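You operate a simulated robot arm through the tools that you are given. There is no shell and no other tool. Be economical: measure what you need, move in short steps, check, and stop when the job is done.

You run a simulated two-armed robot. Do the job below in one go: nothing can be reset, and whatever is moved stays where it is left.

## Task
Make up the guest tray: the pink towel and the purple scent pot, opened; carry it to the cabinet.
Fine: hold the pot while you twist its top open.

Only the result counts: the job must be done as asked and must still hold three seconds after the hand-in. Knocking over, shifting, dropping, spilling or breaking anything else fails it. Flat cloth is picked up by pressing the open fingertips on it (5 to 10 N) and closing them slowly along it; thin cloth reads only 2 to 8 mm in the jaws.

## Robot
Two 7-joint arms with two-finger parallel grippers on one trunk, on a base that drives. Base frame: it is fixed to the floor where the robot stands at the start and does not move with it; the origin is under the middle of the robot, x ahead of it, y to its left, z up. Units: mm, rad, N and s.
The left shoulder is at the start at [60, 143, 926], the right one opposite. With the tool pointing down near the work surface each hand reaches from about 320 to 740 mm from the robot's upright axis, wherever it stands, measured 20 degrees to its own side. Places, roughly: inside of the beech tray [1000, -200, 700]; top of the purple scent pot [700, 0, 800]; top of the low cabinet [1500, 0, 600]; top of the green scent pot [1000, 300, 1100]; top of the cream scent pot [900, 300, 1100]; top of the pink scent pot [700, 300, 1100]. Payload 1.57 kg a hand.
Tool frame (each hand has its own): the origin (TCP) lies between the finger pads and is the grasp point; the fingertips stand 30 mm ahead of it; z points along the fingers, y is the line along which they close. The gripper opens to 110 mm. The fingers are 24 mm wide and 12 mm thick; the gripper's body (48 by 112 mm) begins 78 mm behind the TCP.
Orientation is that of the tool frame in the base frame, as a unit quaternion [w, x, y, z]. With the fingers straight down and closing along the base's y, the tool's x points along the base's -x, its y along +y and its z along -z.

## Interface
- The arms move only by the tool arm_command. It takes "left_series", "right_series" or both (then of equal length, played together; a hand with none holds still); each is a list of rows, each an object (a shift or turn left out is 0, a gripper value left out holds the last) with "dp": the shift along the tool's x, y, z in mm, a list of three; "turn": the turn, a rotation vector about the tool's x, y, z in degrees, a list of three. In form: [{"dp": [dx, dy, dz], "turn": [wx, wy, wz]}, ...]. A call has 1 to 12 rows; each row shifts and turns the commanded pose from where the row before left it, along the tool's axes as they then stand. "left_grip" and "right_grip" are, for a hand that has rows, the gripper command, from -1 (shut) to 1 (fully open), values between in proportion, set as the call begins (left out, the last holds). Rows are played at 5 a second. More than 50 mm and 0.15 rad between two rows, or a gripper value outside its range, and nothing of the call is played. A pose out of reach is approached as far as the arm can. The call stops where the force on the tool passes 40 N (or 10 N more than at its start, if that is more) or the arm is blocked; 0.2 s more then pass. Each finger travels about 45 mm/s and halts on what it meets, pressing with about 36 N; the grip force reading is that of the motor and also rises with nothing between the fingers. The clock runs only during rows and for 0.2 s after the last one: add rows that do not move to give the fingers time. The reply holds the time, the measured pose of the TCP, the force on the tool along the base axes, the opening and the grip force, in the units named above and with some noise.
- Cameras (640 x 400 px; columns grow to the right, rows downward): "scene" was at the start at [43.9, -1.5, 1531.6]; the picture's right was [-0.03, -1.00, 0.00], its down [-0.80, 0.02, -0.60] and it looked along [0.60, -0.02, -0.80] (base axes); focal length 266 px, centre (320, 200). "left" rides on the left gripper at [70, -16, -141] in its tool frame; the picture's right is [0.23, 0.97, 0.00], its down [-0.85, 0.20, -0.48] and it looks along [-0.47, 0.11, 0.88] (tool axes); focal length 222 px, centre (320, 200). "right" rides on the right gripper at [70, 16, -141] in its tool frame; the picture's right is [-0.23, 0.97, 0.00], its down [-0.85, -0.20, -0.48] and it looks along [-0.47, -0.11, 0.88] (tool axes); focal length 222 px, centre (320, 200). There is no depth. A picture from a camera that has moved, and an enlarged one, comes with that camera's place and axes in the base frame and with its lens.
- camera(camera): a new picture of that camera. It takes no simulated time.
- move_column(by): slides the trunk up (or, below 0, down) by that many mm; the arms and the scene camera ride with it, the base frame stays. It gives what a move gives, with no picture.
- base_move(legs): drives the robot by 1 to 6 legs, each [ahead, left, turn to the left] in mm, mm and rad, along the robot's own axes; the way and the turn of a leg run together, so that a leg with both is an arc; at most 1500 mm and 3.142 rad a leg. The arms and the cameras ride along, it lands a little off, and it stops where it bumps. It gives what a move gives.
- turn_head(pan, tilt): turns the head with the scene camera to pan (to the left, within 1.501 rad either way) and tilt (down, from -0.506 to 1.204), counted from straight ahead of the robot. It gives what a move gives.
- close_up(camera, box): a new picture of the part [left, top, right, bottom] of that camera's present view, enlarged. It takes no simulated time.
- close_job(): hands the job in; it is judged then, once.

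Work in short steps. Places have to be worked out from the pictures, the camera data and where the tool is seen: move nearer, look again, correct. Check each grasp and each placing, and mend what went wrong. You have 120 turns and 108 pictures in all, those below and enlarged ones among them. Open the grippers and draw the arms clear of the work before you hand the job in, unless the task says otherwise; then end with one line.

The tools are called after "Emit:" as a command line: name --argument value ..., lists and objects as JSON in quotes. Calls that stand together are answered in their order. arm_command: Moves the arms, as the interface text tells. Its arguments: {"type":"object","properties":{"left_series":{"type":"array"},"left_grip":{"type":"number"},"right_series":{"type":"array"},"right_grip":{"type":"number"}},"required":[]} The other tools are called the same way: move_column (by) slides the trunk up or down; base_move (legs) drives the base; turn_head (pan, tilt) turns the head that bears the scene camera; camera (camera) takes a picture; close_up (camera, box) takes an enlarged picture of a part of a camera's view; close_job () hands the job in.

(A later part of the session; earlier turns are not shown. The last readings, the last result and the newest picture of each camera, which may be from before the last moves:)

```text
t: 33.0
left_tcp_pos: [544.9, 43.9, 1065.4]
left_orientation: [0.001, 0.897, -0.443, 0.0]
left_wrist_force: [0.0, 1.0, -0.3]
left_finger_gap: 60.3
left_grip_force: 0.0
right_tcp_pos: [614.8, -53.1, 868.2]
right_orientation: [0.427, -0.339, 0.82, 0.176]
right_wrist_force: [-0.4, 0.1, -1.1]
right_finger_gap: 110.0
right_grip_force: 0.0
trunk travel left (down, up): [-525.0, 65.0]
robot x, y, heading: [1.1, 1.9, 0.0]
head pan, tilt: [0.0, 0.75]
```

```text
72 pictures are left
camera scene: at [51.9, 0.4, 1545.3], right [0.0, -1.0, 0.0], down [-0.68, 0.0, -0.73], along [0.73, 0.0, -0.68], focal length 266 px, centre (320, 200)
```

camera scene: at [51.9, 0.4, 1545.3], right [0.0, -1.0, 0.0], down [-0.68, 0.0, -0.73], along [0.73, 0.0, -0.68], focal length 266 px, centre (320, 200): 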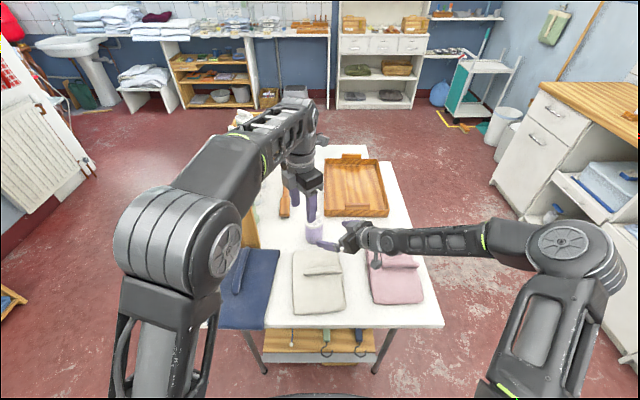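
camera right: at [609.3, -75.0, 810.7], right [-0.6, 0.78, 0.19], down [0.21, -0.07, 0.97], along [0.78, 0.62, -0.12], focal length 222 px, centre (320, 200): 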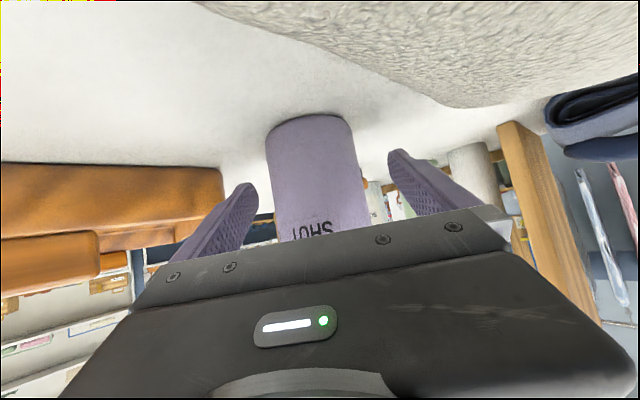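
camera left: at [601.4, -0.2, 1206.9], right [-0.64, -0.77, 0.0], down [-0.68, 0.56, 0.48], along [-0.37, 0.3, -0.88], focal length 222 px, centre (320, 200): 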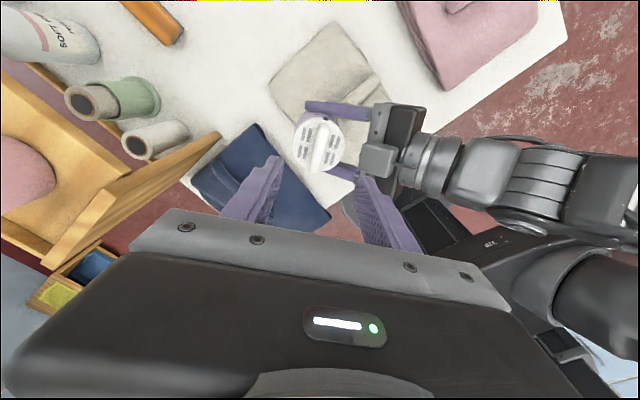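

The pot stands. I move the right hand over the pink towel and turn it upright.

Emit:
arm_command --right_series '[{"dp": [16.9, -17.3, -35.2]}, {"dp": [16.9, -17.3, -35.2]}, {"dp": [16.9, -17.3, -35.2]}, {"dp": [16.9, -17.3, -35.2]}, {"dp": [16.9, -17.3, -35.2]}, {"turn": [0, 7.86, 0]}, {"turn": [0, 7.86, 0]}, {"turn": [0, 7.86, 0]}, {"turn": [0, 7.86, 0]}, {"turn": [0, 7.86, 0]}, {"turn": [0, 7.86, 0]}, {"turn": [0, 7.86, 0]}]'

Emit:
arm_command --right_series '[{"turn": [0, 0, -7.5]}, {"turn": [0, 0, -7.5]}, {"turn": [0, 0, -7.5]}, {"turn": [0, 0, -7.5]}, {"turn": [0, 0, -7.5]}, {"turn": [0, 0, -7.5]}, {}]'

Emit:
camera --camera "right"

Emit:
camera --camera "scene"

```text
t: 35.6
left_tcp_pos: [545.9, 45.0, 1064.6]
left_orientation: [0.0, 0.896, -0.444, 0.0]
left_wrist_force: [-0.6, 0.3, -1.2]
left_finger_gap: 60.2
left_grip_force: 0.1
right_tcp_pos: [542.4, -251.9, 901.2]
right_orientation: [-0.001, -0.382, 0.924, -0.002]
right_wrist_force: [-0.6, 0.2, -0.2]
right_finger_gap: 109.9
right_grip_force: 0.1
trunk travel left (down, up): [-525.0, 65.0]
robot x, y, heading: [-0.9, -0.3, -0.001]
head pan, tilt: [0.0, 0.75]
```

```text
t: 37.2
left_tcp_pos: [546.6, 43.6, 1065.1]
left_orientation: [0.0, 0.897, -0.443, 0.0]
left_wrist_force: [-0.3, 0.9, 0.2]
left_finger_gap: 60.5
left_grip_force: 0.1
right_tcp_pos: [542.7, -251.8, 899.9]
right_orientation: [-0.001, -0.706, 0.708, 0.0]
right_wrist_force: [0.4, -0.4, -0.5]
right_finger_gap: 110.1
right_grip_force: 0.0
trunk travel left (down, up): [-525.0, 65.0]
robot x, y, heading: [-0.2, -0.8, 0.0]
head pan, tilt: [0.0, 0.75]
```

```text
71 pictures are left
camera right: at [526.7, -321.2, 1041.4], right [-0.97, 0.23, 0.0], down [0.2, 0.86, 0.48], along [0.11, 0.47, -0.88], focal length 222 px, centre (320, 200)
```

right: 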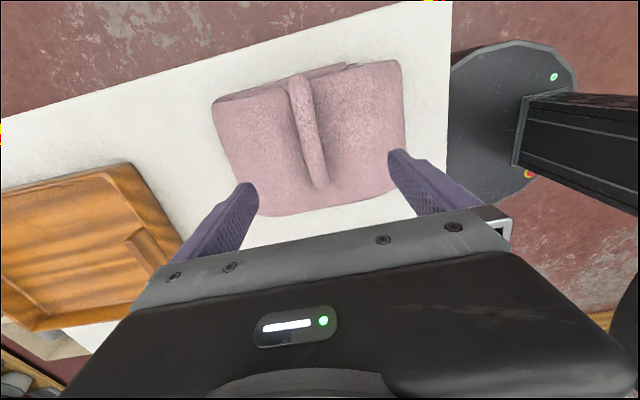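

```text
70 pictures are left
camera scene: at [52.7, 0.6, 1545.3], right [0.0, -1.0, 0.0], down [-0.68, 0.0, -0.73], along [0.73, 0.0, -0.68], focal length 266 px, centre (320, 200)
```

scene: 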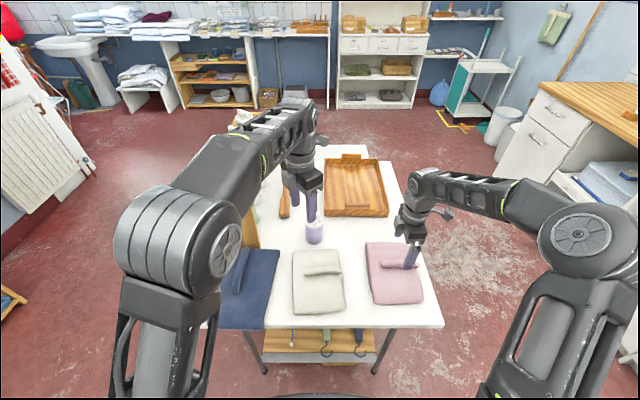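

The towel's roll runs along y at x ≈ 551, from y −325 to −204, through the towel's middle. I centre over it at (551, −262), half close and lower to tip height about 788.

Emit:
arm_command --right_series '[{"dp": [10, -8.5, 0]}, {"dp": [0, 0, 30]}, {"dp": [0, 0, 30]}, {"dp": [0, 0, 22]}, {}]' --right_grip 0.1

Emit:
camera --camera "right"

Emit:
close_up --camera "scene" --box '[350, 190, 450, 310]'

```text
t: 38.5
left_tcp_pos: [545.7, 43.9, 1065.7]
left_orientation: [0.0, 0.896, -0.444, 0.0]
left_wrist_force: [0.4, 0.6, -0.3]
left_finger_gap: 60.4
left_grip_force: 0.0
right_tcp_pos: [551.8, -262.6, 818.5]
right_orientation: [0.0, 0.707, -0.707, 0.0]
right_wrist_force: [-0.2, -0.7, -0.5]
right_finger_gap: 60.6
right_grip_force: 0.0
trunk travel left (down, up): [-525.0, 65.0]
robot x, y, heading: [1.6, -0.5, -0.002]
head pan, tilt: [0.0, 0.75]
```

```text
69 pictures are left
camera right: at [535.0, -332.7, 959.6], right [-0.97, 0.23, 0.0], down [0.2, 0.86, 0.48], along [0.11, 0.47, -0.88], focal length 222 px, centre (320, 200)
```

right: 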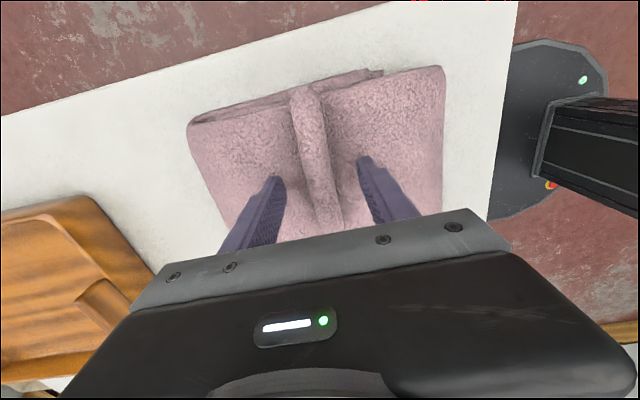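

```text
3.33 times, centred on (400, 250) of scene
camera zoom: at [52.5, 0.6, 1545.3], right [0.0, -1.0, 0.0], down [-0.68, 0.0, -0.73], along [0.73, 0.0, -0.68], focal length 886 px, centre (53, 33)
```

zoom: 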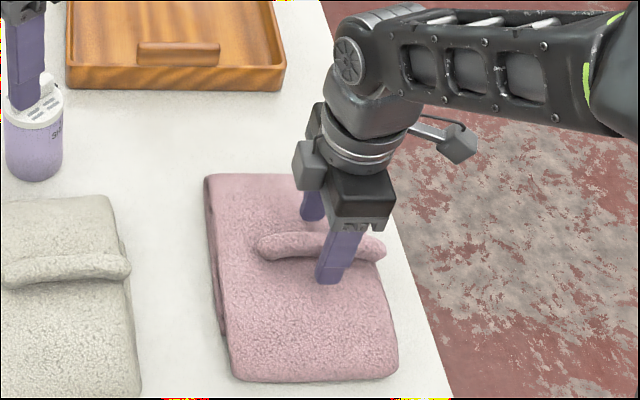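

The fingers straddle the roll. I lower in small rows until the tips press lightly on the towel.

Emit:
arm_command --right_series '[{"dp": [0, 0, 5]}, {"dp": [0, 0, 5]}, {}]'

Emit:
close_up --camera "scene" --box '[380, 230, 430, 280]'

```text
t: 39.1
left_tcp_pos: [545.3, 44.2, 1066.4]
left_orientation: [0.0, 0.897, -0.442, 0.001]
left_wrist_force: [0.6, 0.5, -0.1]
left_finger_gap: 60.5
left_grip_force: 0.1
right_tcp_pos: [553.9, -261.6, 814.8]
right_orientation: [0.002, -0.706, 0.708, -0.006]
right_wrist_force: [-5.8, -0.7, 24.0]
right_finger_gap: 65.6
right_grip_force: 2.5
trunk travel left (down, up): [-525.0, 65.0]
robot x, y, heading: [0.1, -1.6, 0.001]
head pan, tilt: [0.0, 0.75]
stopped in row 3 (right hand): the force on the tool passed its limit (the readings are from after the stop); the commanded pose is now the measured one
```

```text
8.00 times, centred on (405, 255) of scene
camera zoom: at [50.9, 1.3, 1545.6], right [0.0, -1.0, 0.0], down [-0.68, 0.0, -0.73], along [0.73, 0.0, -0.68], focal length 2127 px, centre (-360, -240)
```

zoom: 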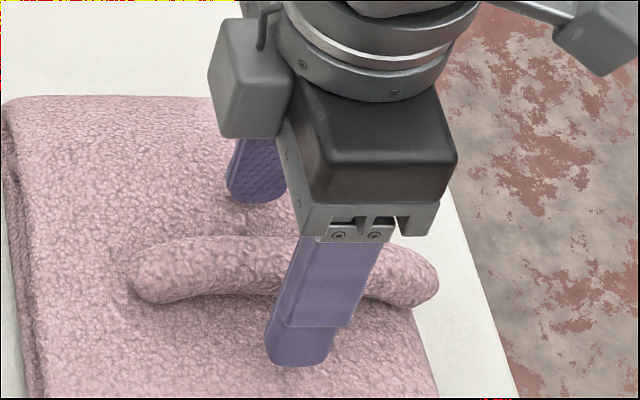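

The tips press firmly at tip height 785. I ease up 2 mm and close on the roll.

Emit:
arm_command --right_series '[{"dp": [0, 0, -2.5]}, {}, {}, {}, {}, {}, {}]' --right_grip -1

Emit:
close_up --camera "scene" --box '[380, 230, 430, 280]'

```text
t: 40.7
left_tcp_pos: [545.9, 44.2, 1066.0]
left_orientation: [0.0, 0.896, -0.443, 0.001]
left_wrist_force: [0.1, 0.1, -0.2]
left_finger_gap: 60.3
left_grip_force: 0.0
right_tcp_pos: [553.3, -263.5, 815.4]
right_orientation: [0.001, -0.707, 0.707, -0.004]
right_wrist_force: [0.5, 0.7, 2.7]
right_finger_gap: 19.4
right_grip_force: 33.7
trunk travel left (down, up): [-525.0, 65.0]
robot x, y, heading: [-1.5, -0.0, -0.002]
head pan, tilt: [0.0, 0.75]
```

```text
8.00 times, centred on (405, 255) of scene
camera zoom: at [52.4, 0.8, 1545.3], right [0.0, -1.0, 0.0], down [-0.68, 0.0, -0.73], along [0.73, 0.0, -0.68], focal length 2127 px, centre (-360, -240)
```

zoom: 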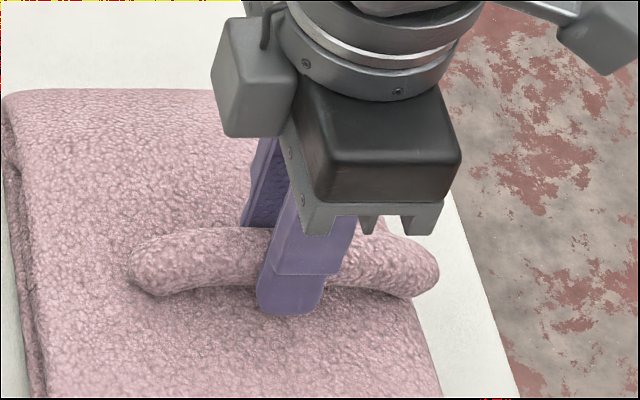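

The fingers hold the roll at 19 mm. I lift gently and look.

Emit:
arm_command --right_series '[{"dp": [0, 0, -10]}, {"dp": [0, 0, -20]}, {"dp": [0, 0, -30]}, {"dp": [0, 0, -30]}, {}]'

Emit:
camera --camera "scene"

```text
t: 41.9
left_tcp_pos: [546.6, 41.9, 1066.9]
left_orientation: [-0.001, 0.897, -0.443, 0.0]
left_wrist_force: [0.8, -0.1, 0.0]
left_finger_gap: 60.7
left_grip_force: 0.0
right_tcp_pos: [553.4, -264.7, 904.1]
right_orientation: [0.002, -0.707, 0.707, -0.003]
right_wrist_force: [-0.7, -0.1, -2.2]
right_finger_gap: 19.6
right_grip_force: 33.7
trunk travel left (down, up): [-525.0, 65.0]
robot x, y, heading: [-0.0, -1.7, 0.001]
head pan, tilt: [0.0, 0.75]
```

```text
65 pictures are left
camera scene: at [53.0, 0.4, 1545.3], right [0.0, -1.0, 0.0], down [-0.68, 0.0, -0.73], along [0.73, 0.0, -0.68], focal length 266 px, centre (320, 200)
```

scene: 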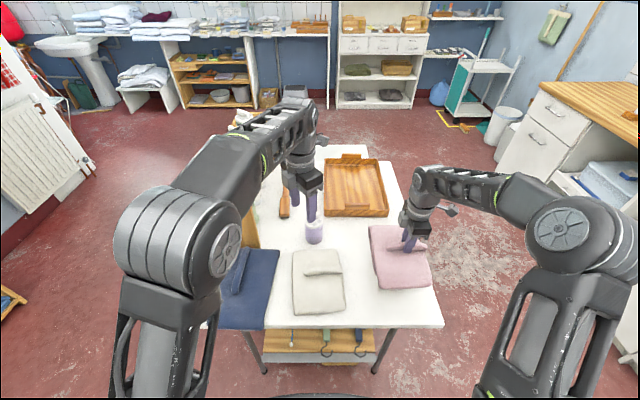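

The towel hangs level and held. Now the left hand goes to the pot: down first, then forward above it.

Emit:
arm_command --left_series '[{"dp": [0, 0, 36]}, {"dp": [0, 0, 36]}, {"dp": [0, 0, 34]}, {"dp": [26.2, -24.7, 0]}, {"dp": [26.2, -24.7, 0]}, {"dp": [26.2, -24.7, 0]}, {"dp": [26.2, -24.7, 0]}, {}]' --left_grip 0.6

Emit:
camera --camera "left"

Emit:
close_up --camera "scene" --box '[270, 170, 370, 250]'

```text
t: 43.7
left_tcp_pos: [641.1, 27.9, 959.3]
left_orientation: [0.0, 0.897, -0.443, 0.0]
left_wrist_force: [0.9, 0.4, -0.1]
left_finger_gap: 88.3
left_grip_force: 0.1
left hand out of reach, approached as far as the arm can: row 6, 7
right_tcp_pos: [552.9, -265.9, 904.7]
right_orientation: [0.001, -0.707, 0.708, -0.004]
right_wrist_force: [-0.3, -0.7, -2.0]
right_finger_gap: 19.6
right_grip_force: 33.4
trunk travel left (down, up): [-525.0, 65.0]
robot x, y, heading: [-0.8, 1.0, 0.002]
head pan, tilt: [0.0, 0.75]
```

```text
64 pictures are left
camera left: at [696.3, -16.0, 1099.7], right [-0.64, -0.77, 0.0], down [-0.68, 0.56, 0.48], along [-0.37, 0.3, -0.88], focal length 222 px, centre (320, 200)
```

left: 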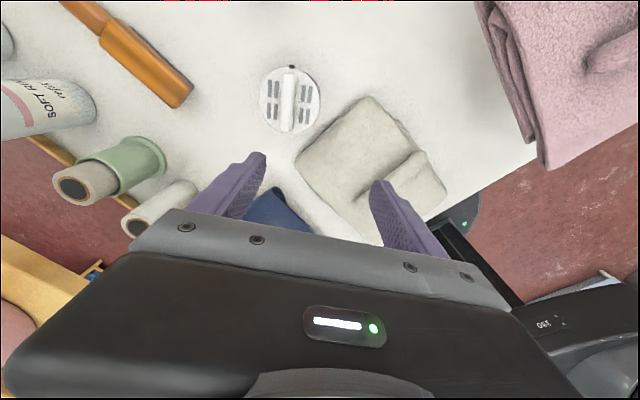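

```text
5.00 times, centred on (320, 210) of scene
camera zoom: at [52.7, 0.5, 1545.3], right [0.0, -1.0, 0.0], down [-0.68, 0.0, -0.73], along [0.73, 0.0, -0.68], focal length 1329 px, centre (320, 150)
```

zoom: 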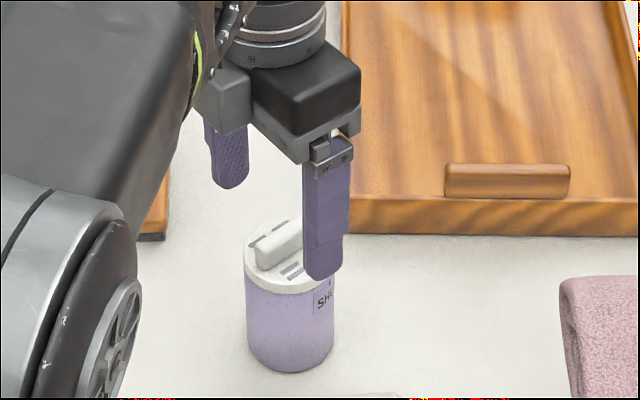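

The left hand is short of reach; the pot axis is near (697, 20). Raising the trunk helps the downward reach, so I raise it 60 mm.

Emit:
move_column --by 60

Emit:
arm_command --left_series '[{"dp": [0, 0, 30]}, {"dp": [0, 0, 30]}, {"dp": [0, 0, 20]}, {"dp": [19, -18, 0]}, {"dp": [20, -19, 0]}, {}]'

Emit:
camera --camera "left"

```text
t: 44.7
left_tcp_pos: [641.4, 27.9, 1018.8]
left_orientation: [0.0, 0.897, -0.443, 0.0]
left_wrist_force: [0.1, 0.0, 0.5]
left_finger_gap: 88.0
left_grip_force: 0.0
right_tcp_pos: [553.6, -265.2, 964.1]
right_orientation: [0.001, -0.707, 0.708, -0.003]
right_wrist_force: [0.7, 0.4, -3.1]
right_finger_gap: 19.2
right_grip_force: 33.2
trunk travel left (down, up): [-585.0, 5.0]
robot x, y, heading: [1.4, -0.8, -0.002]
head pan, tilt: [0.0, 0.75]
```

```text
t: 46.1
left_tcp_pos: [675.1, 21.6, 942.1]
left_orientation: [0.0, 0.897, -0.443, 0.0]
left_wrist_force: [0.5, -0.4, 0.9]
left_finger_gap: 88.0
left_grip_force: 0.1
left hand out of reach, approached as far as the arm can: row 5
right_tcp_pos: [553.0, -264.0, 963.0]
right_orientation: [0.001, -0.706, 0.708, -0.003]
right_wrist_force: [0.4, 0.2, -3.0]
right_finger_gap: 19.4
right_grip_force: 33.1
trunk travel left (down, up): [-585.0, 5.0]
robot x, y, heading: [0.1, -2.1, 0.003]
head pan, tilt: [0.0, 0.75]
```

```text
62 pictures are left
camera left: at [730.7, -21.6, 1082.3], right [-0.64, -0.77, 0.0], down [-0.68, 0.56, 0.48], along [-0.37, 0.3, -0.88], focal length 222 px, centre (320, 200)
```

left: 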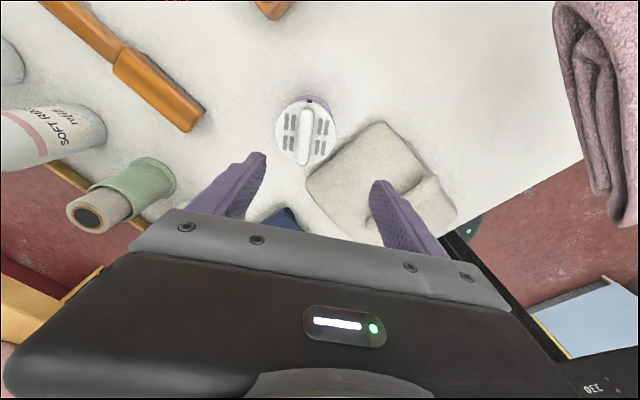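

The left camera puts the pot near (701, 17). I lower 30 mm (tips still above the bar) and go forward the last 25 mm.

Emit:
arm_command --left_series '[{"dp": [0, 0, 28]}, {"dp": [9.6, -8.4, 0]}, {"dp": [9.6, -8.4, 0]}, {}]'

Emit:
camera --camera "left"

Emit:
close_up --camera "scene" --box '[270, 170, 370, 260]'

```text
t: 47.1
left_tcp_pos: [680.9, 23.7, 913.4]
left_orientation: [0.001, 0.897, -0.443, 0.001]
left_wrist_force: [-0.4, 0.0, -0.8]
left_finger_gap: 88.1
left_grip_force: 0.2
left hand out of reach, approached as far as the arm can: row 2, 3
right_tcp_pos: [554.0, -265.5, 963.5]
right_orientation: [0.001, -0.707, 0.707, -0.004]
right_wrist_force: [-0.3, -0.4, -2.2]
right_finger_gap: 19.3
right_grip_force: 33.2
trunk travel left (down, up): [-585.0, 5.0]
robot x, y, heading: [-0.5, 2.5, 0.0]
head pan, tilt: [0.0, 0.75]
```

```text
61 pictures are left
camera left: at [735.8, -20.9, 1054.5], right [-0.64, -0.77, 0.0], down [-0.68, 0.56, 0.48], along [-0.37, 0.3, -0.88], focal length 222 px, centre (320, 200)
```

left: 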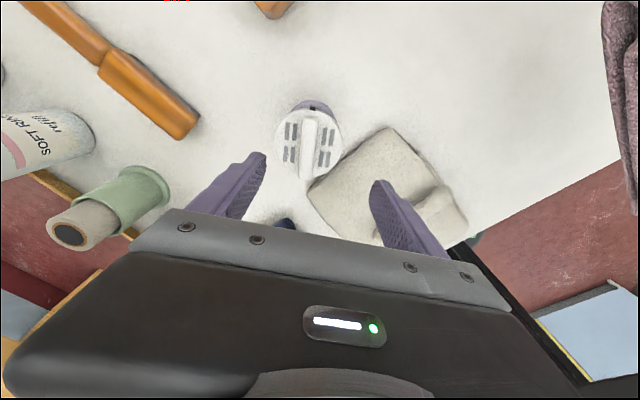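

```text
4.44 times, centred on (320, 215) of scene
camera zoom: at [52.7, 0.5, 1605.3], right [0.0, -1.0, 0.0], down [-0.68, 0.0, -0.73], along [0.73, 0.0, -0.68], focal length 1182 px, centre (320, 133)
```

zoom: 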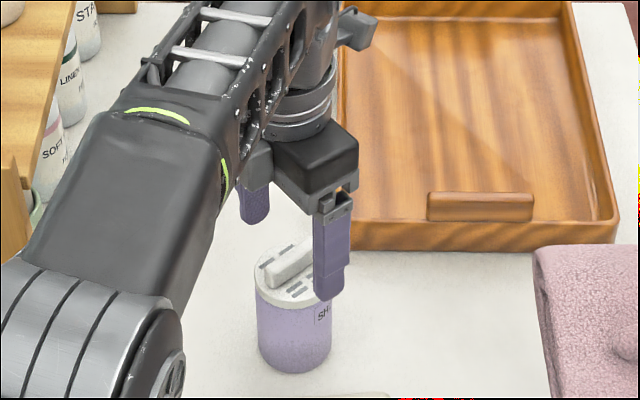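

Still 20 mm short. Turning the base 0.25 rad to the right brings the left shoulder forward, so I lift the left hand a little and do that.

Emit:
arm_command --left_series '[{"dp": [0, 0, -35]}]'

Emit:
base_move --legs '[[0, 0, -0.25]]'

```text
t: 47.5
left_tcp_pos: [678.2, 23.2, 935.6]
left_orientation: [0.0, 0.896, -0.444, 0.003]
left_wrist_force: [-0.2, -0.2, -0.4]
left_finger_gap: 88.0
left_grip_force: 0.0
left hand out of reach, approached as far as the arm can: row 1
right_tcp_pos: [552.9, -265.2, 965.3]
right_orientation: [0.002, -0.706, 0.708, -0.004]
right_wrist_force: [0.2, -0.3, -1.6]
right_finger_gap: 19.0
right_grip_force: 33.3
trunk travel left (down, up): [-585.0, 5.0]
robot x, y, heading: [-0.2, 1.8, -0.006]
head pan, tilt: [0.0, 0.75]
```

```text
t: 48.8
left_tcp_pos: [662.0, -147.3, 936.2]
left_orientation: [-0.001, 0.833, -0.553, 0.003]
left_wrist_force: [0.5, -0.3, -0.7]
left_finger_gap: 88.1
left_grip_force: 0.1
right_tcp_pos: [469.2, -395.3, 964.8]
right_orientation: [0.002, -0.612, 0.791, -0.003]
right_wrist_force: [0.5, -0.3, -2.3]
right_finger_gap: 19.6
right_grip_force: 33.6
trunk travel left (down, up): [-585.0, 5.0]
robot x, y, heading: [-2.4, -3.9, -0.249]
head pan, tilt: [0.0, 0.75]
```

I bring the left hand back over the pot from the new stance.

Emit:
arm_command --left_series '[{"dp": [-36.7, -18.3, 0]}, {"dp": [-36.7, -18.3, 0]}, {"dp": [-36.7, -18.3, 0]}, {"dp": [-36.7, -18.3, 0]}, {"dp": [0, 0, 24]}, {"dp": [5.6, -13.3, 0]}, {"dp": [5.6, -13.3, 0]}, {}]'

Emit:
camera --camera "left"

```text
t: 50.6
left_tcp_pos: [703.3, 16.3, 911.5]
left_orientation: [0.0, 0.834, -0.552, 0.002]
left_wrist_force: [-0.1, 0.8, 0.6]
left_finger_gap: 88.0
left_grip_force: 0.0
right_tcp_pos: [470.0, -394.5, 965.1]
right_orientation: [0.0, -0.613, 0.79, -0.003]
right_wrist_force: [0.2, -0.6, -2.4]
right_finger_gap: 19.5
right_grip_force: 33.4
trunk travel left (down, up): [-585.0, 5.0]
robot x, y, heading: [2.3, 0.7, -0.254]
head pan, tilt: [0.0, 0.75]
```

```text
59 pictures are left
camera left: at [743.5, -40.0, 1052.5], right [-0.81, -0.59, 0.0], down [-0.52, 0.71, 0.47], along [-0.28, 0.38, -0.88], focal length 222 px, centre (320, 200)
```

left: 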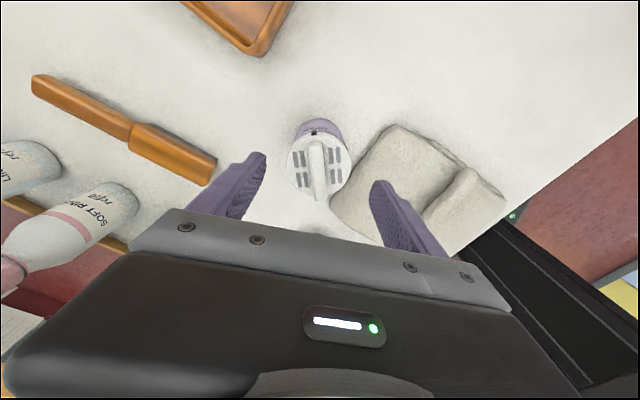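

The hand is above the pot, axis ≈ (704, 14). I narrow to 80 mm to stay clear of the cream towel and descend halfway to check.

Emit:
arm_command --left_series '[{"dp": [3, 0, 0]}, {"dp": [0, 0, 25]}, {"dp": [0, 0, 20]}, {}]' --left_grip 0.45

Emit:
camera --camera "left"

Emit:
turn_head --pan 0.25 --tilt 0.75

Emit:
close_up --camera "scene" --box '[270, 170, 370, 260]'

```text
t: 51.6
left_tcp_pos: [702.4, 11.9, 865.4]
left_orientation: [0.0, 0.833, -0.553, 0.002]
left_wrist_force: [-0.1, -0.7, 0.9]
left_finger_gap: 80.1
left_grip_force: 0.1
right_tcp_pos: [470.1, -393.4, 964.4]
right_orientation: [0.0, -0.612, 0.791, -0.003]
right_wrist_force: [0.6, 0.0, -2.2]
right_finger_gap: 19.4
right_grip_force: 33.6
trunk travel left (down, up): [-585.0, 5.0]
robot x, y, heading: [0.4, 0.7, -0.256]
head pan, tilt: [0.0, 0.75]
```

```text
58 pictures are left
camera left: at [744.1, -42.7, 1005.3], right [-0.81, -0.59, 0.0], down [-0.52, 0.71, 0.48], along [-0.28, 0.39, -0.88], focal length 222 px, centre (320, 200)
```

left: 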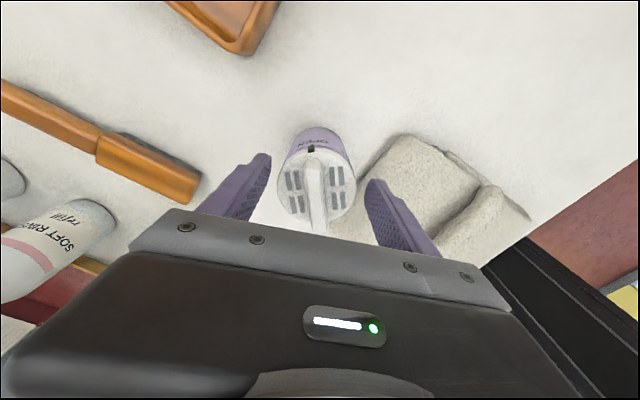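

```text
t: 52.3
left_tcp_pos: [703.9, 13.3, 864.9]
left_orientation: [0.001, 0.833, -0.553, 0.002]
left_wrist_force: [-0.1, -0.5, -0.2]
left_finger_gap: 79.4
left_grip_force: 0.1
right_tcp_pos: [469.5, -394.1, 964.1]
right_orientation: [0.0, -0.612, 0.791, -0.004]
right_wrist_force: [-0.2, 0.1, -3.1]
right_finger_gap: 19.5
right_grip_force: 33.5
trunk travel left (down, up): [-585.0, 5.0]
robot x, y, heading: [3.6, -1.4, -0.254]
head pan, tilt: [0.25, 0.75]
```

```text
4.44 times, centred on (320, 215) of scene
camera zoom: at [53.8, 7.6, 1605.3], right [0.0, -1.0, 0.0], down [-0.68, 0.0, -0.73], along [0.73, 0.0, -0.68], focal length 1182 px, centre (320, 133)
```

zoom: 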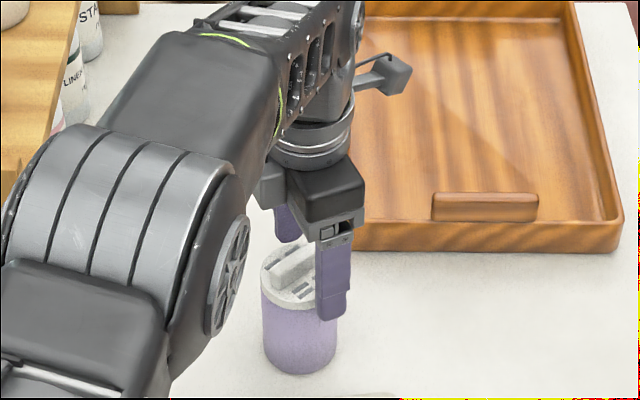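

The pot is centred between the fingers. I descend 50 mm more and close.

Emit:
arm_command --left_series '[{"dp": [0, 0, 20]}, {"dp": [0, 0, 20]}, {"dp": [0, 0, 9]}, {}]'

Emit:
arm_command --left_series '[{}, {}, {}, {}, {}]' --left_grip -1

Emit:
camera --camera "left"

```text
t: 53.3
left_tcp_pos: [702.8, 12.9, 815.9]
left_orientation: [0.0, 0.833, -0.553, 0.002]
left_wrist_force: [0.4, -0.2, 0.1]
left_finger_gap: 80.2
left_grip_force: 0.1
right_tcp_pos: [469.9, -394.7, 964.1]
right_orientation: [0.001, -0.613, 0.79, -0.004]
right_wrist_force: [0.0, -0.3, -2.5]
right_finger_gap: 19.4
right_grip_force: 33.7
trunk travel left (down, up): [-585.0, 5.0]
robot x, y, heading: [-0.9, -2.5, -0.251]
head pan, tilt: [0.25, 0.75]
```

```text
t: 54.5
left_tcp_pos: [702.7, 13.2, 816.1]
left_orientation: [0.0, 0.833, -0.553, 0.002]
left_wrist_force: [0.4, 0.0, 1.3]
left_finger_gap: 63.3
left_grip_force: 36.4
right_tcp_pos: [471.2, -394.7, 964.7]
right_orientation: [0.001, -0.612, 0.791, -0.003]
right_wrist_force: [0.2, -0.5, -2.2]
right_finger_gap: 19.3
right_grip_force: 33.2
trunk travel left (down, up): [-585.0, 5.0]
robot x, y, heading: [-5.0, 0.2, -0.258]
head pan, tilt: [0.25, 0.75]
```

```text
56 pictures are left
camera left: at [743.7, -42.6, 957.2], right [-0.81, -0.59, 0.0], down [-0.52, 0.71, 0.48], along [-0.28, 0.39, -0.88], focal length 222 px, centre (320, 200)
```

left: 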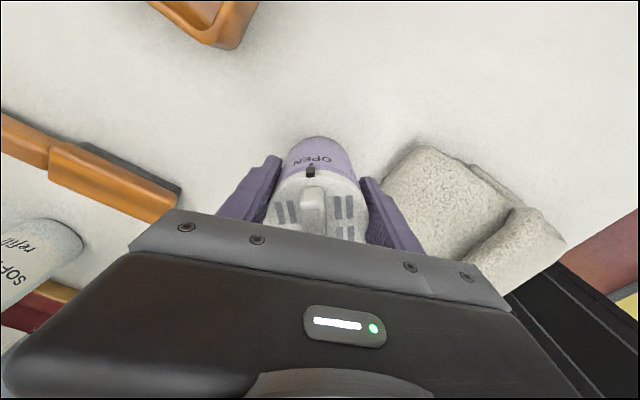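

The pot is held (63 mm). I lift it 85 mm, draw it in toward the robot, then lift further.

Emit:
arm_command --left_series '[{"dp": [0, 0, -15]}, {"dp": [0, 0, -35]}, {"dp": [0, 0, -35]}, {"dp": [-28.4, 28.6, 0]}, {"dp": [-28.4, 28.6, 0]}, {"dp": [-28.4, 28.6, 0]}, {"dp": [-28.4, 28.6, 0]}, {"dp": [0, 0, -35]}, {"dp": [0, 0, -35]}, {}]'

Emit:
turn_head --pan -0.3 --tilt 0.7

Emit:
camera --camera "scene"

```text
t: 56.7
left_tcp_pos: [554.6, 72.6, 969.2]
left_orientation: [-0.001, 0.833, -0.553, 0.002]
left_wrist_force: [-0.2, -0.4, -0.7]
left_finger_gap: 63.4
left_grip_force: 36.0
right_tcp_pos: [469.4, -393.4, 964.0]
right_orientation: [0.0, -0.612, 0.791, -0.003]
right_wrist_force: [1.3, 0.3, -2.1]
right_finger_gap: 19.5
right_grip_force: 33.2
trunk travel left (down, up): [-585.0, 5.0]
robot x, y, heading: [-2.3, -7.4, -0.256]
head pan, tilt: [0.25, 0.75]
```

```text
t: 57.7
left_tcp_pos: [553.6, 73.2, 969.0]
left_orientation: [0.001, 0.833, -0.553, 0.002]
left_wrist_force: [0.3, 0.4, -1.9]
left_finger_gap: 63.1
left_grip_force: 36.6
right_tcp_pos: [470.4, -393.9, 965.5]
right_orientation: [0.001, -0.612, 0.791, -0.003]
right_wrist_force: [-0.1, -0.1, -1.6]
right_finger_gap: 19.7
right_grip_force: 33.2
trunk travel left (down, up): [-585.0, 5.0]
robot x, y, heading: [1.2, 1.8, -0.257]
head pan, tilt: [-0.3, 0.7]
```

```text
55 pictures are left
camera scene: at [43.2, -36.5, 1609.5], right [-0.52, -0.85, 0.0], down [-0.55, 0.34, -0.76], along [0.65, -0.4, -0.64], focal length 266 px, centre (320, 200)
```

scene: 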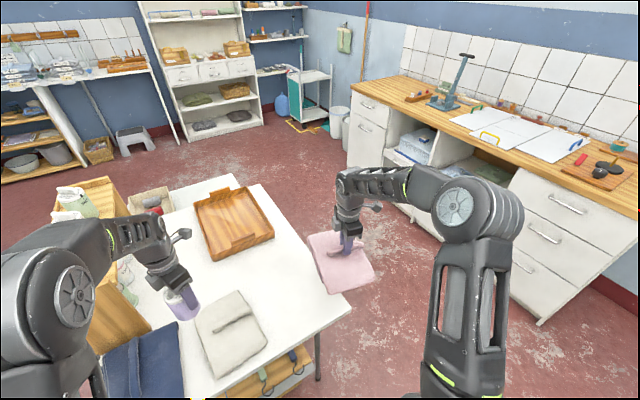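

Both objects are held well clear. I drive sideways to the right along the table's front, then forward along its right side, keeping the heading for now.

Emit:
base_move --legs '[[139, -769, 0], [1015, 266, 0]]'

Emit:
turn_head --pan 0.9 --tilt 0.7

Emit:
camera --camera "scene"

```text
t: 66.8
left_tcp_pos: [1511.3, -689.8, 968.8]
left_orientation: [0.001, 0.834, -0.552, 0.001]
left_wrist_force: [0.0, 0.0, -1.5]
left_finger_gap: 63.2
left_grip_force: 35.8
right_tcp_pos: [1427.8, -1156.6, 965.2]
right_orientation: [0.0, -0.613, 0.79, -0.004]
right_wrist_force: [-0.2, 0.4, -2.1]
right_finger_gap: 19.5
right_grip_force: 32.8
trunk travel left (down, up): [-585.0, 5.0]
robot x, y, heading: [954.5, -762.7, -0.251]
head pan, tilt: [-0.3, 0.7]
```

```text
t: 68.2
left_tcp_pos: [1510.5, -688.6, 969.5]
left_orientation: [0.0, 0.834, -0.552, 0.002]
left_wrist_force: [0.3, 0.0, -1.1]
left_finger_gap: 63.3
left_grip_force: 36.3
right_tcp_pos: [1428.6, -1157.2, 964.9]
right_orientation: [0.001, -0.614, 0.79, -0.004]
right_wrist_force: [0.5, -0.1, -2.4]
right_finger_gap: 19.6
right_grip_force: 33.3
trunk travel left (down, up): [-585.0, 5.0]
robot x, y, heading: [957.8, -763.6, -0.246]
head pan, tilt: [0.901, 0.7]
```

```text
54 pictures are left
camera scene: at [996.3, -704.0, 1609.6], right [0.6, -0.8, 0.0], down [-0.51, -0.39, -0.76], along [0.61, 0.46, -0.64], focal length 266 px, centre (320, 200)
```

scene: 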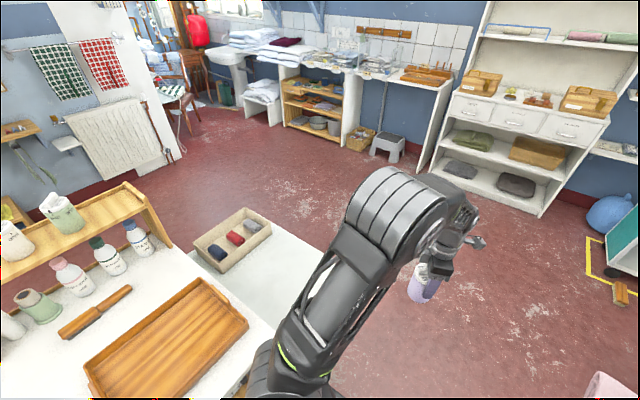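

The robot stands at (956, −763) beside the table. I turn left to face the tray and look.

Emit:
base_move --legs '[[0, 0, 1.82]]'

Emit:
turn_head --pan 0.0 --tilt 0.75

Emit:
camera --camera "scene"

```text
t: 72.9
left_tcp_pos: [773.3, -236.5, 969.3]
left_orientation: [-0.001, 0.954, 0.298, 0.001]
left_wrist_force: [0.2, -0.3, -0.4]
left_finger_gap: 63.3
left_grip_force: 35.6
right_tcp_pos: [1248.2, -223.5, 965.2]
right_orientation: [-0.003, 1.0, -0.024, 0.002]
right_wrist_force: [0.2, -0.1, -2.0]
right_finger_gap: 19.4
right_grip_force: 32.9
trunk travel left (down, up): [-585.0, 5.0]
robot x, y, heading: [955.9, -757.8, 1.521]
head pan, tilt: [0.901, 0.7]
```

```text
t: 74.1
left_tcp_pos: [771.2, -236.9, 968.4]
left_orientation: [-0.001, 0.955, 0.298, 0.002]
left_wrist_force: [0.7, 0.3, -0.4]
left_finger_gap: 63.3
left_grip_force: 35.6
right_tcp_pos: [1247.2, -222.2, 964.2]
right_orientation: [-0.004, 1.0, -0.024, 0.002]
right_wrist_force: [-0.5, 0.6, -2.4]
right_finger_gap: 19.4
right_grip_force: 33.8
trunk travel left (down, up): [-585.0, 5.0]
robot x, y, heading: [955.0, -759.6, 1.526]
head pan, tilt: [0.0, 0.75]
```

```text
53 pictures are left
camera scene: at [959.7, -709.3, 1605.3], right [1.0, -0.05, 0.0], down [-0.03, -0.68, -0.73], along [0.03, 0.73, -0.68], focal length 266 px, centre (320, 200)
```

scene: 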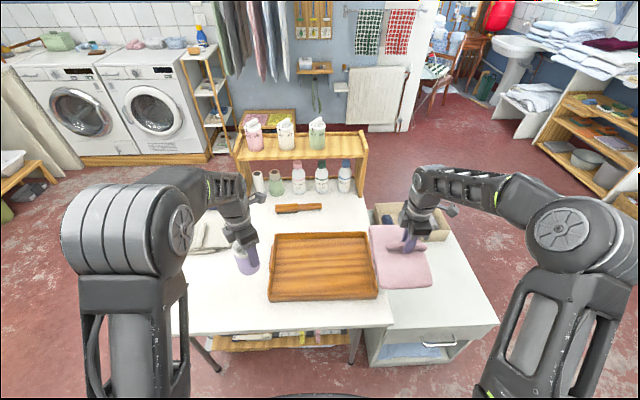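

The tray and cabinet lie in front now. I enlarge both.

Emit:
close_up --camera "scene" --box '[250, 210, 400, 310]'

Emit:
close_up --camera "scene" --box '[340, 200, 520, 370]'

```text
4.00 times, centred on (325, 260) of scene
camera zoom: at [959.7, -709.3, 1605.3], right [1.0, -0.05, 0.0], down [-0.03, -0.68, -0.73], along [0.03, 0.73, -0.68], focal length 1063 px, centre (300, -40)
```

zoom: 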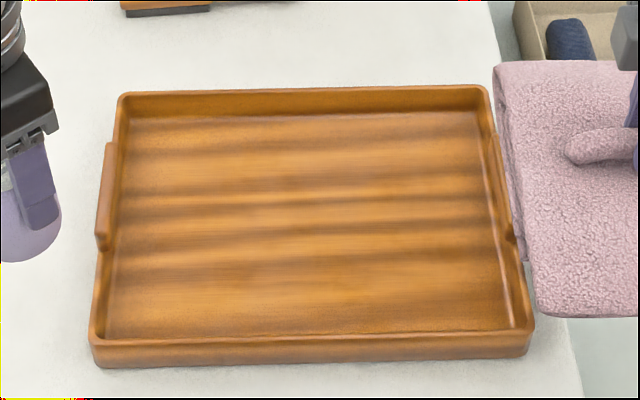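

```text
2.35 times, centred on (430, 285) of scene
camera zoom: at [959.7, -709.3, 1605.3], right [1.0, -0.05, 0.0], down [-0.03, -0.68, -0.73], along [0.03, 0.73, -0.68], focal length 626 px, centre (61, 0)
```

zoom: 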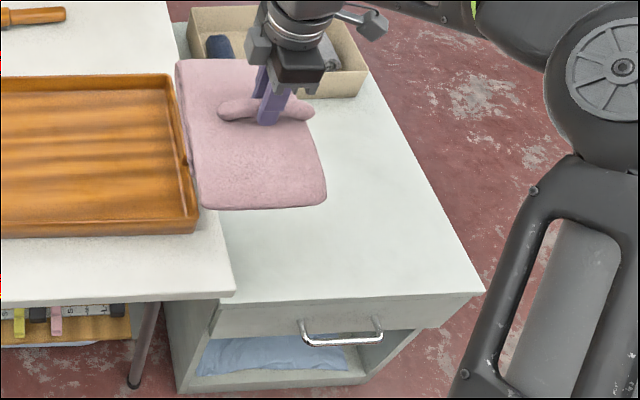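

The tray spans x 808–1176, y −280 to −22, and the cabinet top runs to x ≈ 1640, y from −333. I bring the towel over the tray's right part and square it up.

Emit:
arm_command --right_series '[{"turn": [0, 0, -2.8]}, {"dp": [-37.2, -17.2, 0]}, {"dp": [-37.2, -17.2, 0]}, {"dp": [-37.2, -17.2, 0]}, {"dp": [-37.2, -17.2, 0]}, {"dp": [-37.2, -17.2, 0]}, {}]'

Emit:
close_up --camera "scene" --box '[240, 180, 420, 320]'

Emit:
camera --camera "right"

```text
t: 75.7
left_tcp_pos: [773.8, -237.4, 969.6]
left_orientation: [-0.002, 0.955, 0.298, 0.001]
left_wrist_force: [0.5, 0.3, -0.5]
left_finger_gap: 63.3
left_grip_force: 35.9
right_tcp_pos: [1063.7, -134.6, 964.7]
right_orientation: [-0.004, 1.0, 0.0, 0.001]
right_wrist_force: [-0.3, 0.8, -2.0]
right_finger_gap: 19.5
right_grip_force: 33.6
trunk travel left (down, up): [-585.0, 5.0]
robot x, y, heading: [957.4, -763.4, 1.53]
head pan, tilt: [0.0, 0.75]
```

```text
2.86 times, centred on (330, 250) of scene
camera zoom: at [960.4, -709.7, 1605.3], right [1.0, -0.05, 0.0], down [-0.03, -0.68, -0.73], along [0.03, 0.73, -0.68], focal length 760 px, centre (291, 57)
```

zoom: 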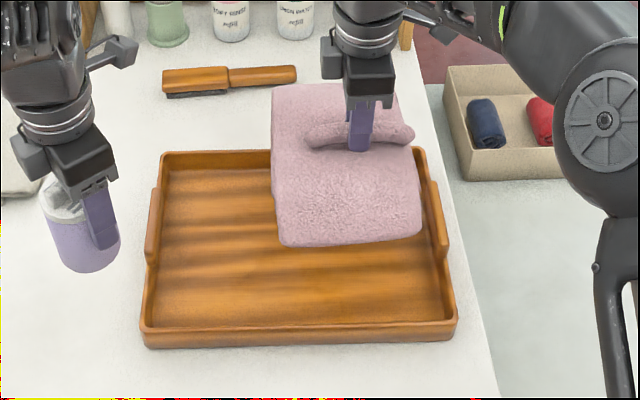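

```text
49 pictures are left
camera right: at [1133.0, -153.4, 1107.2], right [-0.23, -0.97, -0.01], down [-0.86, 0.2, 0.48], along [-0.46, 0.11, -0.88], focal length 222 px, centre (320, 200)
```

right: 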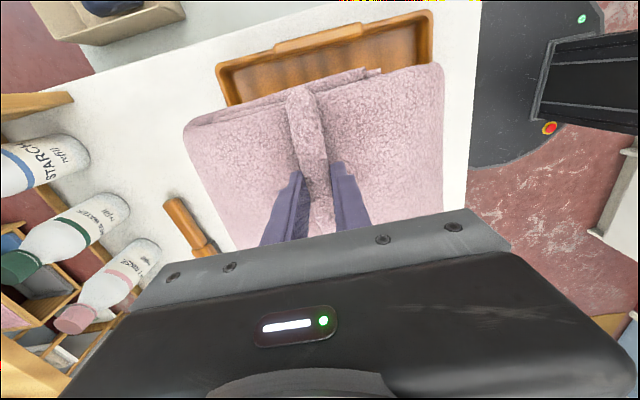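

The towel is above x 970–1117, y −262 to −47, which fits the tray interior. I shift 3 mm away from me and lower to just above the floor.

Emit:
arm_command --right_series '[{"dp": [0, -4, 0]}, {"dp": [0, 0, 35]}, {"dp": [0, 0, 35]}, {"dp": [0, 0, 30]}, {}]'

Emit:
close_up --camera "scene" --box '[240, 180, 420, 320]'

```text
t: 76.9
left_tcp_pos: [773.1, -237.6, 969.6]
left_orientation: [-0.001, 0.954, 0.299, 0.001]
left_wrist_force: [-1.1, -0.8, -0.8]
left_finger_gap: 63.1
left_grip_force: 36.0
right_tcp_pos: [1062.6, -129.9, 864.7]
right_orientation: [-0.004, 1.0, 0.001, 0.002]
right_wrist_force: [-1.5, -0.4, -2.4]
right_finger_gap: 19.6
right_grip_force: 33.4
trunk travel left (down, up): [-585.0, 5.0]
robot x, y, heading: [957.4, -763.0, 1.524]
head pan, tilt: [0.0, 0.75]
```

```text
2.86 times, centred on (330, 250) of scene
camera zoom: at [959.6, -709.5, 1605.3], right [1.0, -0.05, 0.0], down [-0.03, -0.68, -0.73], along [0.03, 0.73, -0.68], focal length 760 px, centre (291, 57)
```

zoom: 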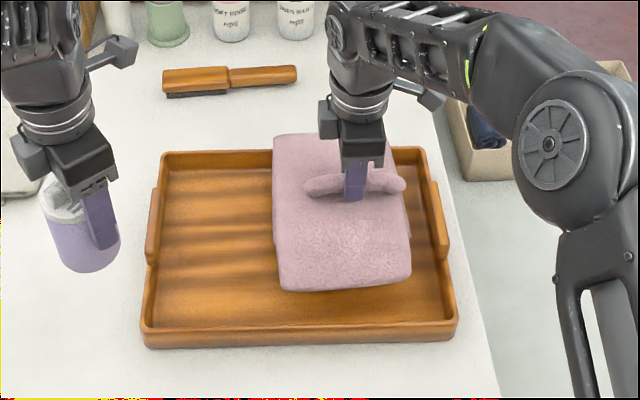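

It's slightly far; I shift 4 mm back toward me and lower the rest gently.

Emit:
arm_command --right_series '[{"dp": [0, 4, 0]}, {"dp": [0, 0, 15]}, {"dp": [0, 0, 13]}, {"dp": [0, 0, 5]}, {"dp": [0, 0, 4]}, {}]'

Emit:
close_up --camera "scene" --box '[240, 180, 420, 320]'

```text
t: 77.8
left_tcp_pos: [772.0, -237.8, 970.1]
left_orientation: [-0.002, 0.954, 0.299, 0.002]
left_wrist_force: [-0.1, 0.8, 0.1]
left_finger_gap: 63.2
left_grip_force: 35.9
right_tcp_pos: [1061.9, -136.6, 844.9]
right_orientation: [-0.007, 1.0, -0.001, -0.001]
right_wrist_force: [2.1, -10.8, 23.2]
right_finger_gap: 21.7
right_grip_force: 34.4
trunk travel left (down, up): [-585.0, 5.0]
robot x, y, heading: [958.5, -762.9, 1.524]
head pan, tilt: [0.0, 0.75]
stopped in row 4 (right hand): the force on the tool passed its limit (the readings are from after the stop); the commanded pose is now the measured one
```

```text
2.86 times, centred on (330, 250) of scene
camera zoom: at [959.5, -713.2, 1605.6], right [1.0, -0.05, 0.0], down [-0.03, -0.68, -0.73], along [0.04, 0.73, -0.68], focal length 760 px, centre (291, 57)
```

zoom: 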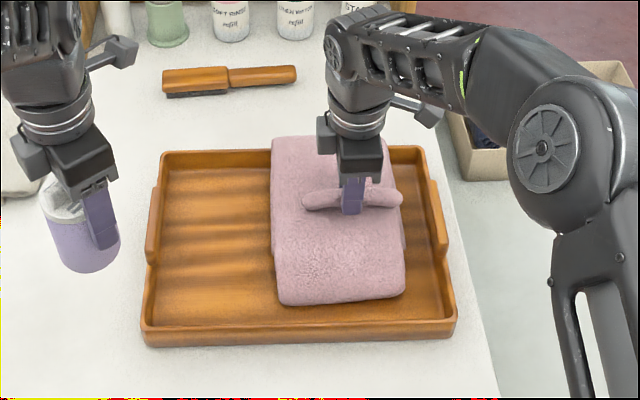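

The far edge rests on the far wall. I raise 20 mm, shift 13 mm toward me and look before lowering.

Emit:
arm_command --right_series '[{"dp": [0, 0, -18]}, {"dp": [0, 13, 0]}, {}]'

Emit:
close_up --camera "scene" --box '[280, 200, 400, 310]'

Emit:
camera --camera "right"

```text
t: 78.5
left_tcp_pos: [771.8, -237.3, 969.0]
left_orientation: [-0.001, 0.954, 0.299, 0.001]
left_wrist_force: [0.2, -0.2, -1.1]
left_finger_gap: 62.9
left_grip_force: 36.0
right_tcp_pos: [1061.9, -149.5, 858.8]
right_orientation: [-0.005, 1.0, 0.0, 0.001]
right_wrist_force: [-0.4, 1.1, -2.4]
right_finger_gap: 19.7
right_grip_force: 33.5
trunk travel left (down, up): [-585.0, 5.0]
robot x, y, heading: [956.5, -760.6, 1.522]
head pan, tilt: [0.0, 0.75]
```

```text
3.64 times, centred on (340, 255) of scene
camera zoom: at [959.7, -709.5, 1605.2], right [1.0, -0.05, 0.0], down [-0.03, -0.68, -0.73], along [0.03, 0.73, -0.68], focal length 967 px, centre (247, 0)
```

zoom: 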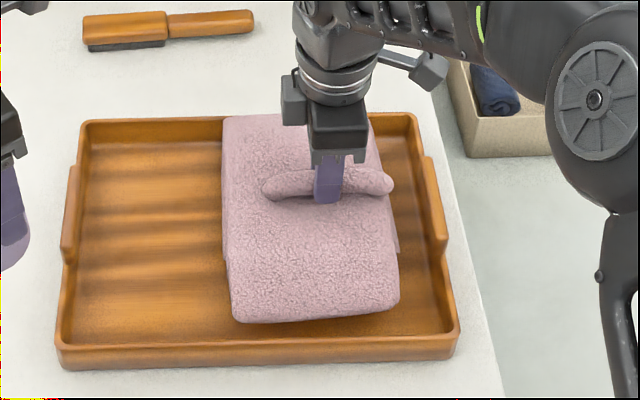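

```text
45 pictures are left
camera right: at [1131.6, -167.6, 1000.2], right [-0.23, -0.97, -0.01], down [-0.86, 0.19, 0.48], along [-0.46, 0.12, -0.88], focal length 222 px, centre (320, 200)
```

right: 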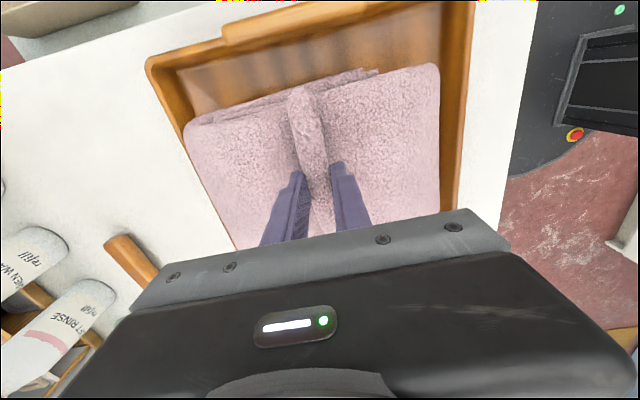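

The right camera shows more room on the near side. I shift 6 mm more toward me and lower.

Emit:
arm_command --right_series '[{"dp": [0, 6, 0]}, {"dp": [0, 0, 12]}, {"dp": [0, 0, 8]}, {"dp": [0, 0, 5]}, {"dp": [0, 0, 5]}, {"dp": [0, 0, 4]}, {}]'

Emit:
close_up --camera "scene" --box '[280, 200, 400, 310]'

```text
t: 80.2
left_tcp_pos: [772.4, -238.5, 968.7]
left_orientation: [-0.002, 0.954, 0.299, 0.002]
left_wrist_force: [-0.3, 0.2, -0.3]
left_finger_gap: 63.1
left_grip_force: 36.1
right_tcp_pos: [1062.3, -154.7, 825.4]
right_orientation: [-0.008, 1.0, 0.0, 0.001]
right_wrist_force: [1.0, 5.8, 21.7]
right_finger_gap: 19.4
right_grip_force: 33.7
trunk travel left (down, up): [-585.0, 5.0]
robot x, y, heading: [961.3, -764.1, 1.525]
head pan, tilt: [0.0, 0.75]
```

```text
3.64 times, centred on (340, 255) of scene
camera zoom: at [959.6, -711.4, 1605.7], right [1.0, -0.05, 0.0], down [-0.03, -0.68, -0.73], along [0.03, 0.73, -0.68], focal length 967 px, centre (247, 0)
```

zoom: 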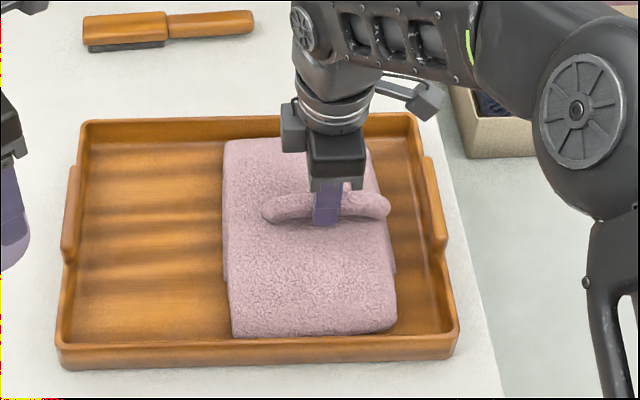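

It's down, with the near edge against the near wall. I ease up 8 mm, nudge 6 mm away from me, and set it down again.

Emit:
arm_command --right_series '[{"dp": [0, 0, -10]}, {"dp": [0, -6, 0]}, {"dp": [0, 0, 5]}, {"dp": [0, 0, 2]}, {}]'

Emit:
arm_command --right_series '[{}, {}, {}, {"dp": [0, 0, -20]}, {"dp": [0, 0, -40]}, {"dp": [0, 0, -45]}, {}]' --right_grip -0.1

Emit:
close_up --camera "scene" --box '[280, 200, 400, 310]'

```text
t: 81.3
left_tcp_pos: [772.8, -235.9, 969.1]
left_orientation: [-0.001, 0.954, 0.299, 0.001]
left_wrist_force: [-0.5, 0.1, -1.0]
left_finger_gap: 63.2
left_grip_force: 36.1
right_tcp_pos: [1060.6, -148.7, 827.8]
right_orientation: [-0.005, 1.0, 0.0, 0.001]
right_wrist_force: [0.5, 1.2, -1.6]
right_finger_gap: 19.5
right_grip_force: 33.7
trunk travel left (down, up): [-585.0, 5.0]
robot x, y, heading: [959.0, -765.5, 1.526]
head pan, tilt: [0.0, 0.75]
```

```text
t: 83.0
left_tcp_pos: [772.1, -236.9, 968.4]
left_orientation: [-0.002, 0.954, 0.298, 0.002]
left_wrist_force: [0.2, -0.2, 0.3]
left_finger_gap: 63.1
left_grip_force: 36.1
right_tcp_pos: [1065.5, -151.7, 933.3]
right_orientation: [-0.005, 1.0, 0.0, 0.001]
right_wrist_force: [-0.4, 0.8, -0.8]
right_finger_gap: 49.6
right_grip_force: 0.0
trunk travel left (down, up): [-585.0, 5.0]
robot x, y, heading: [955.8, -766.6, 1.521]
head pan, tilt: [0.0, 0.75]
```

```text
3.64 times, centred on (340, 255) of scene
camera zoom: at [959.8, -709.5, 1605.3], right [1.0, -0.05, 0.0], down [-0.03, -0.68, -0.73], along [0.03, 0.73, -0.68], focal length 967 px, centre (247, 0)
```

zoom: 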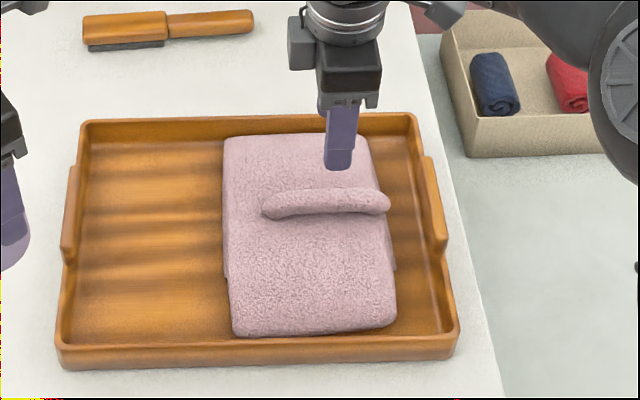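

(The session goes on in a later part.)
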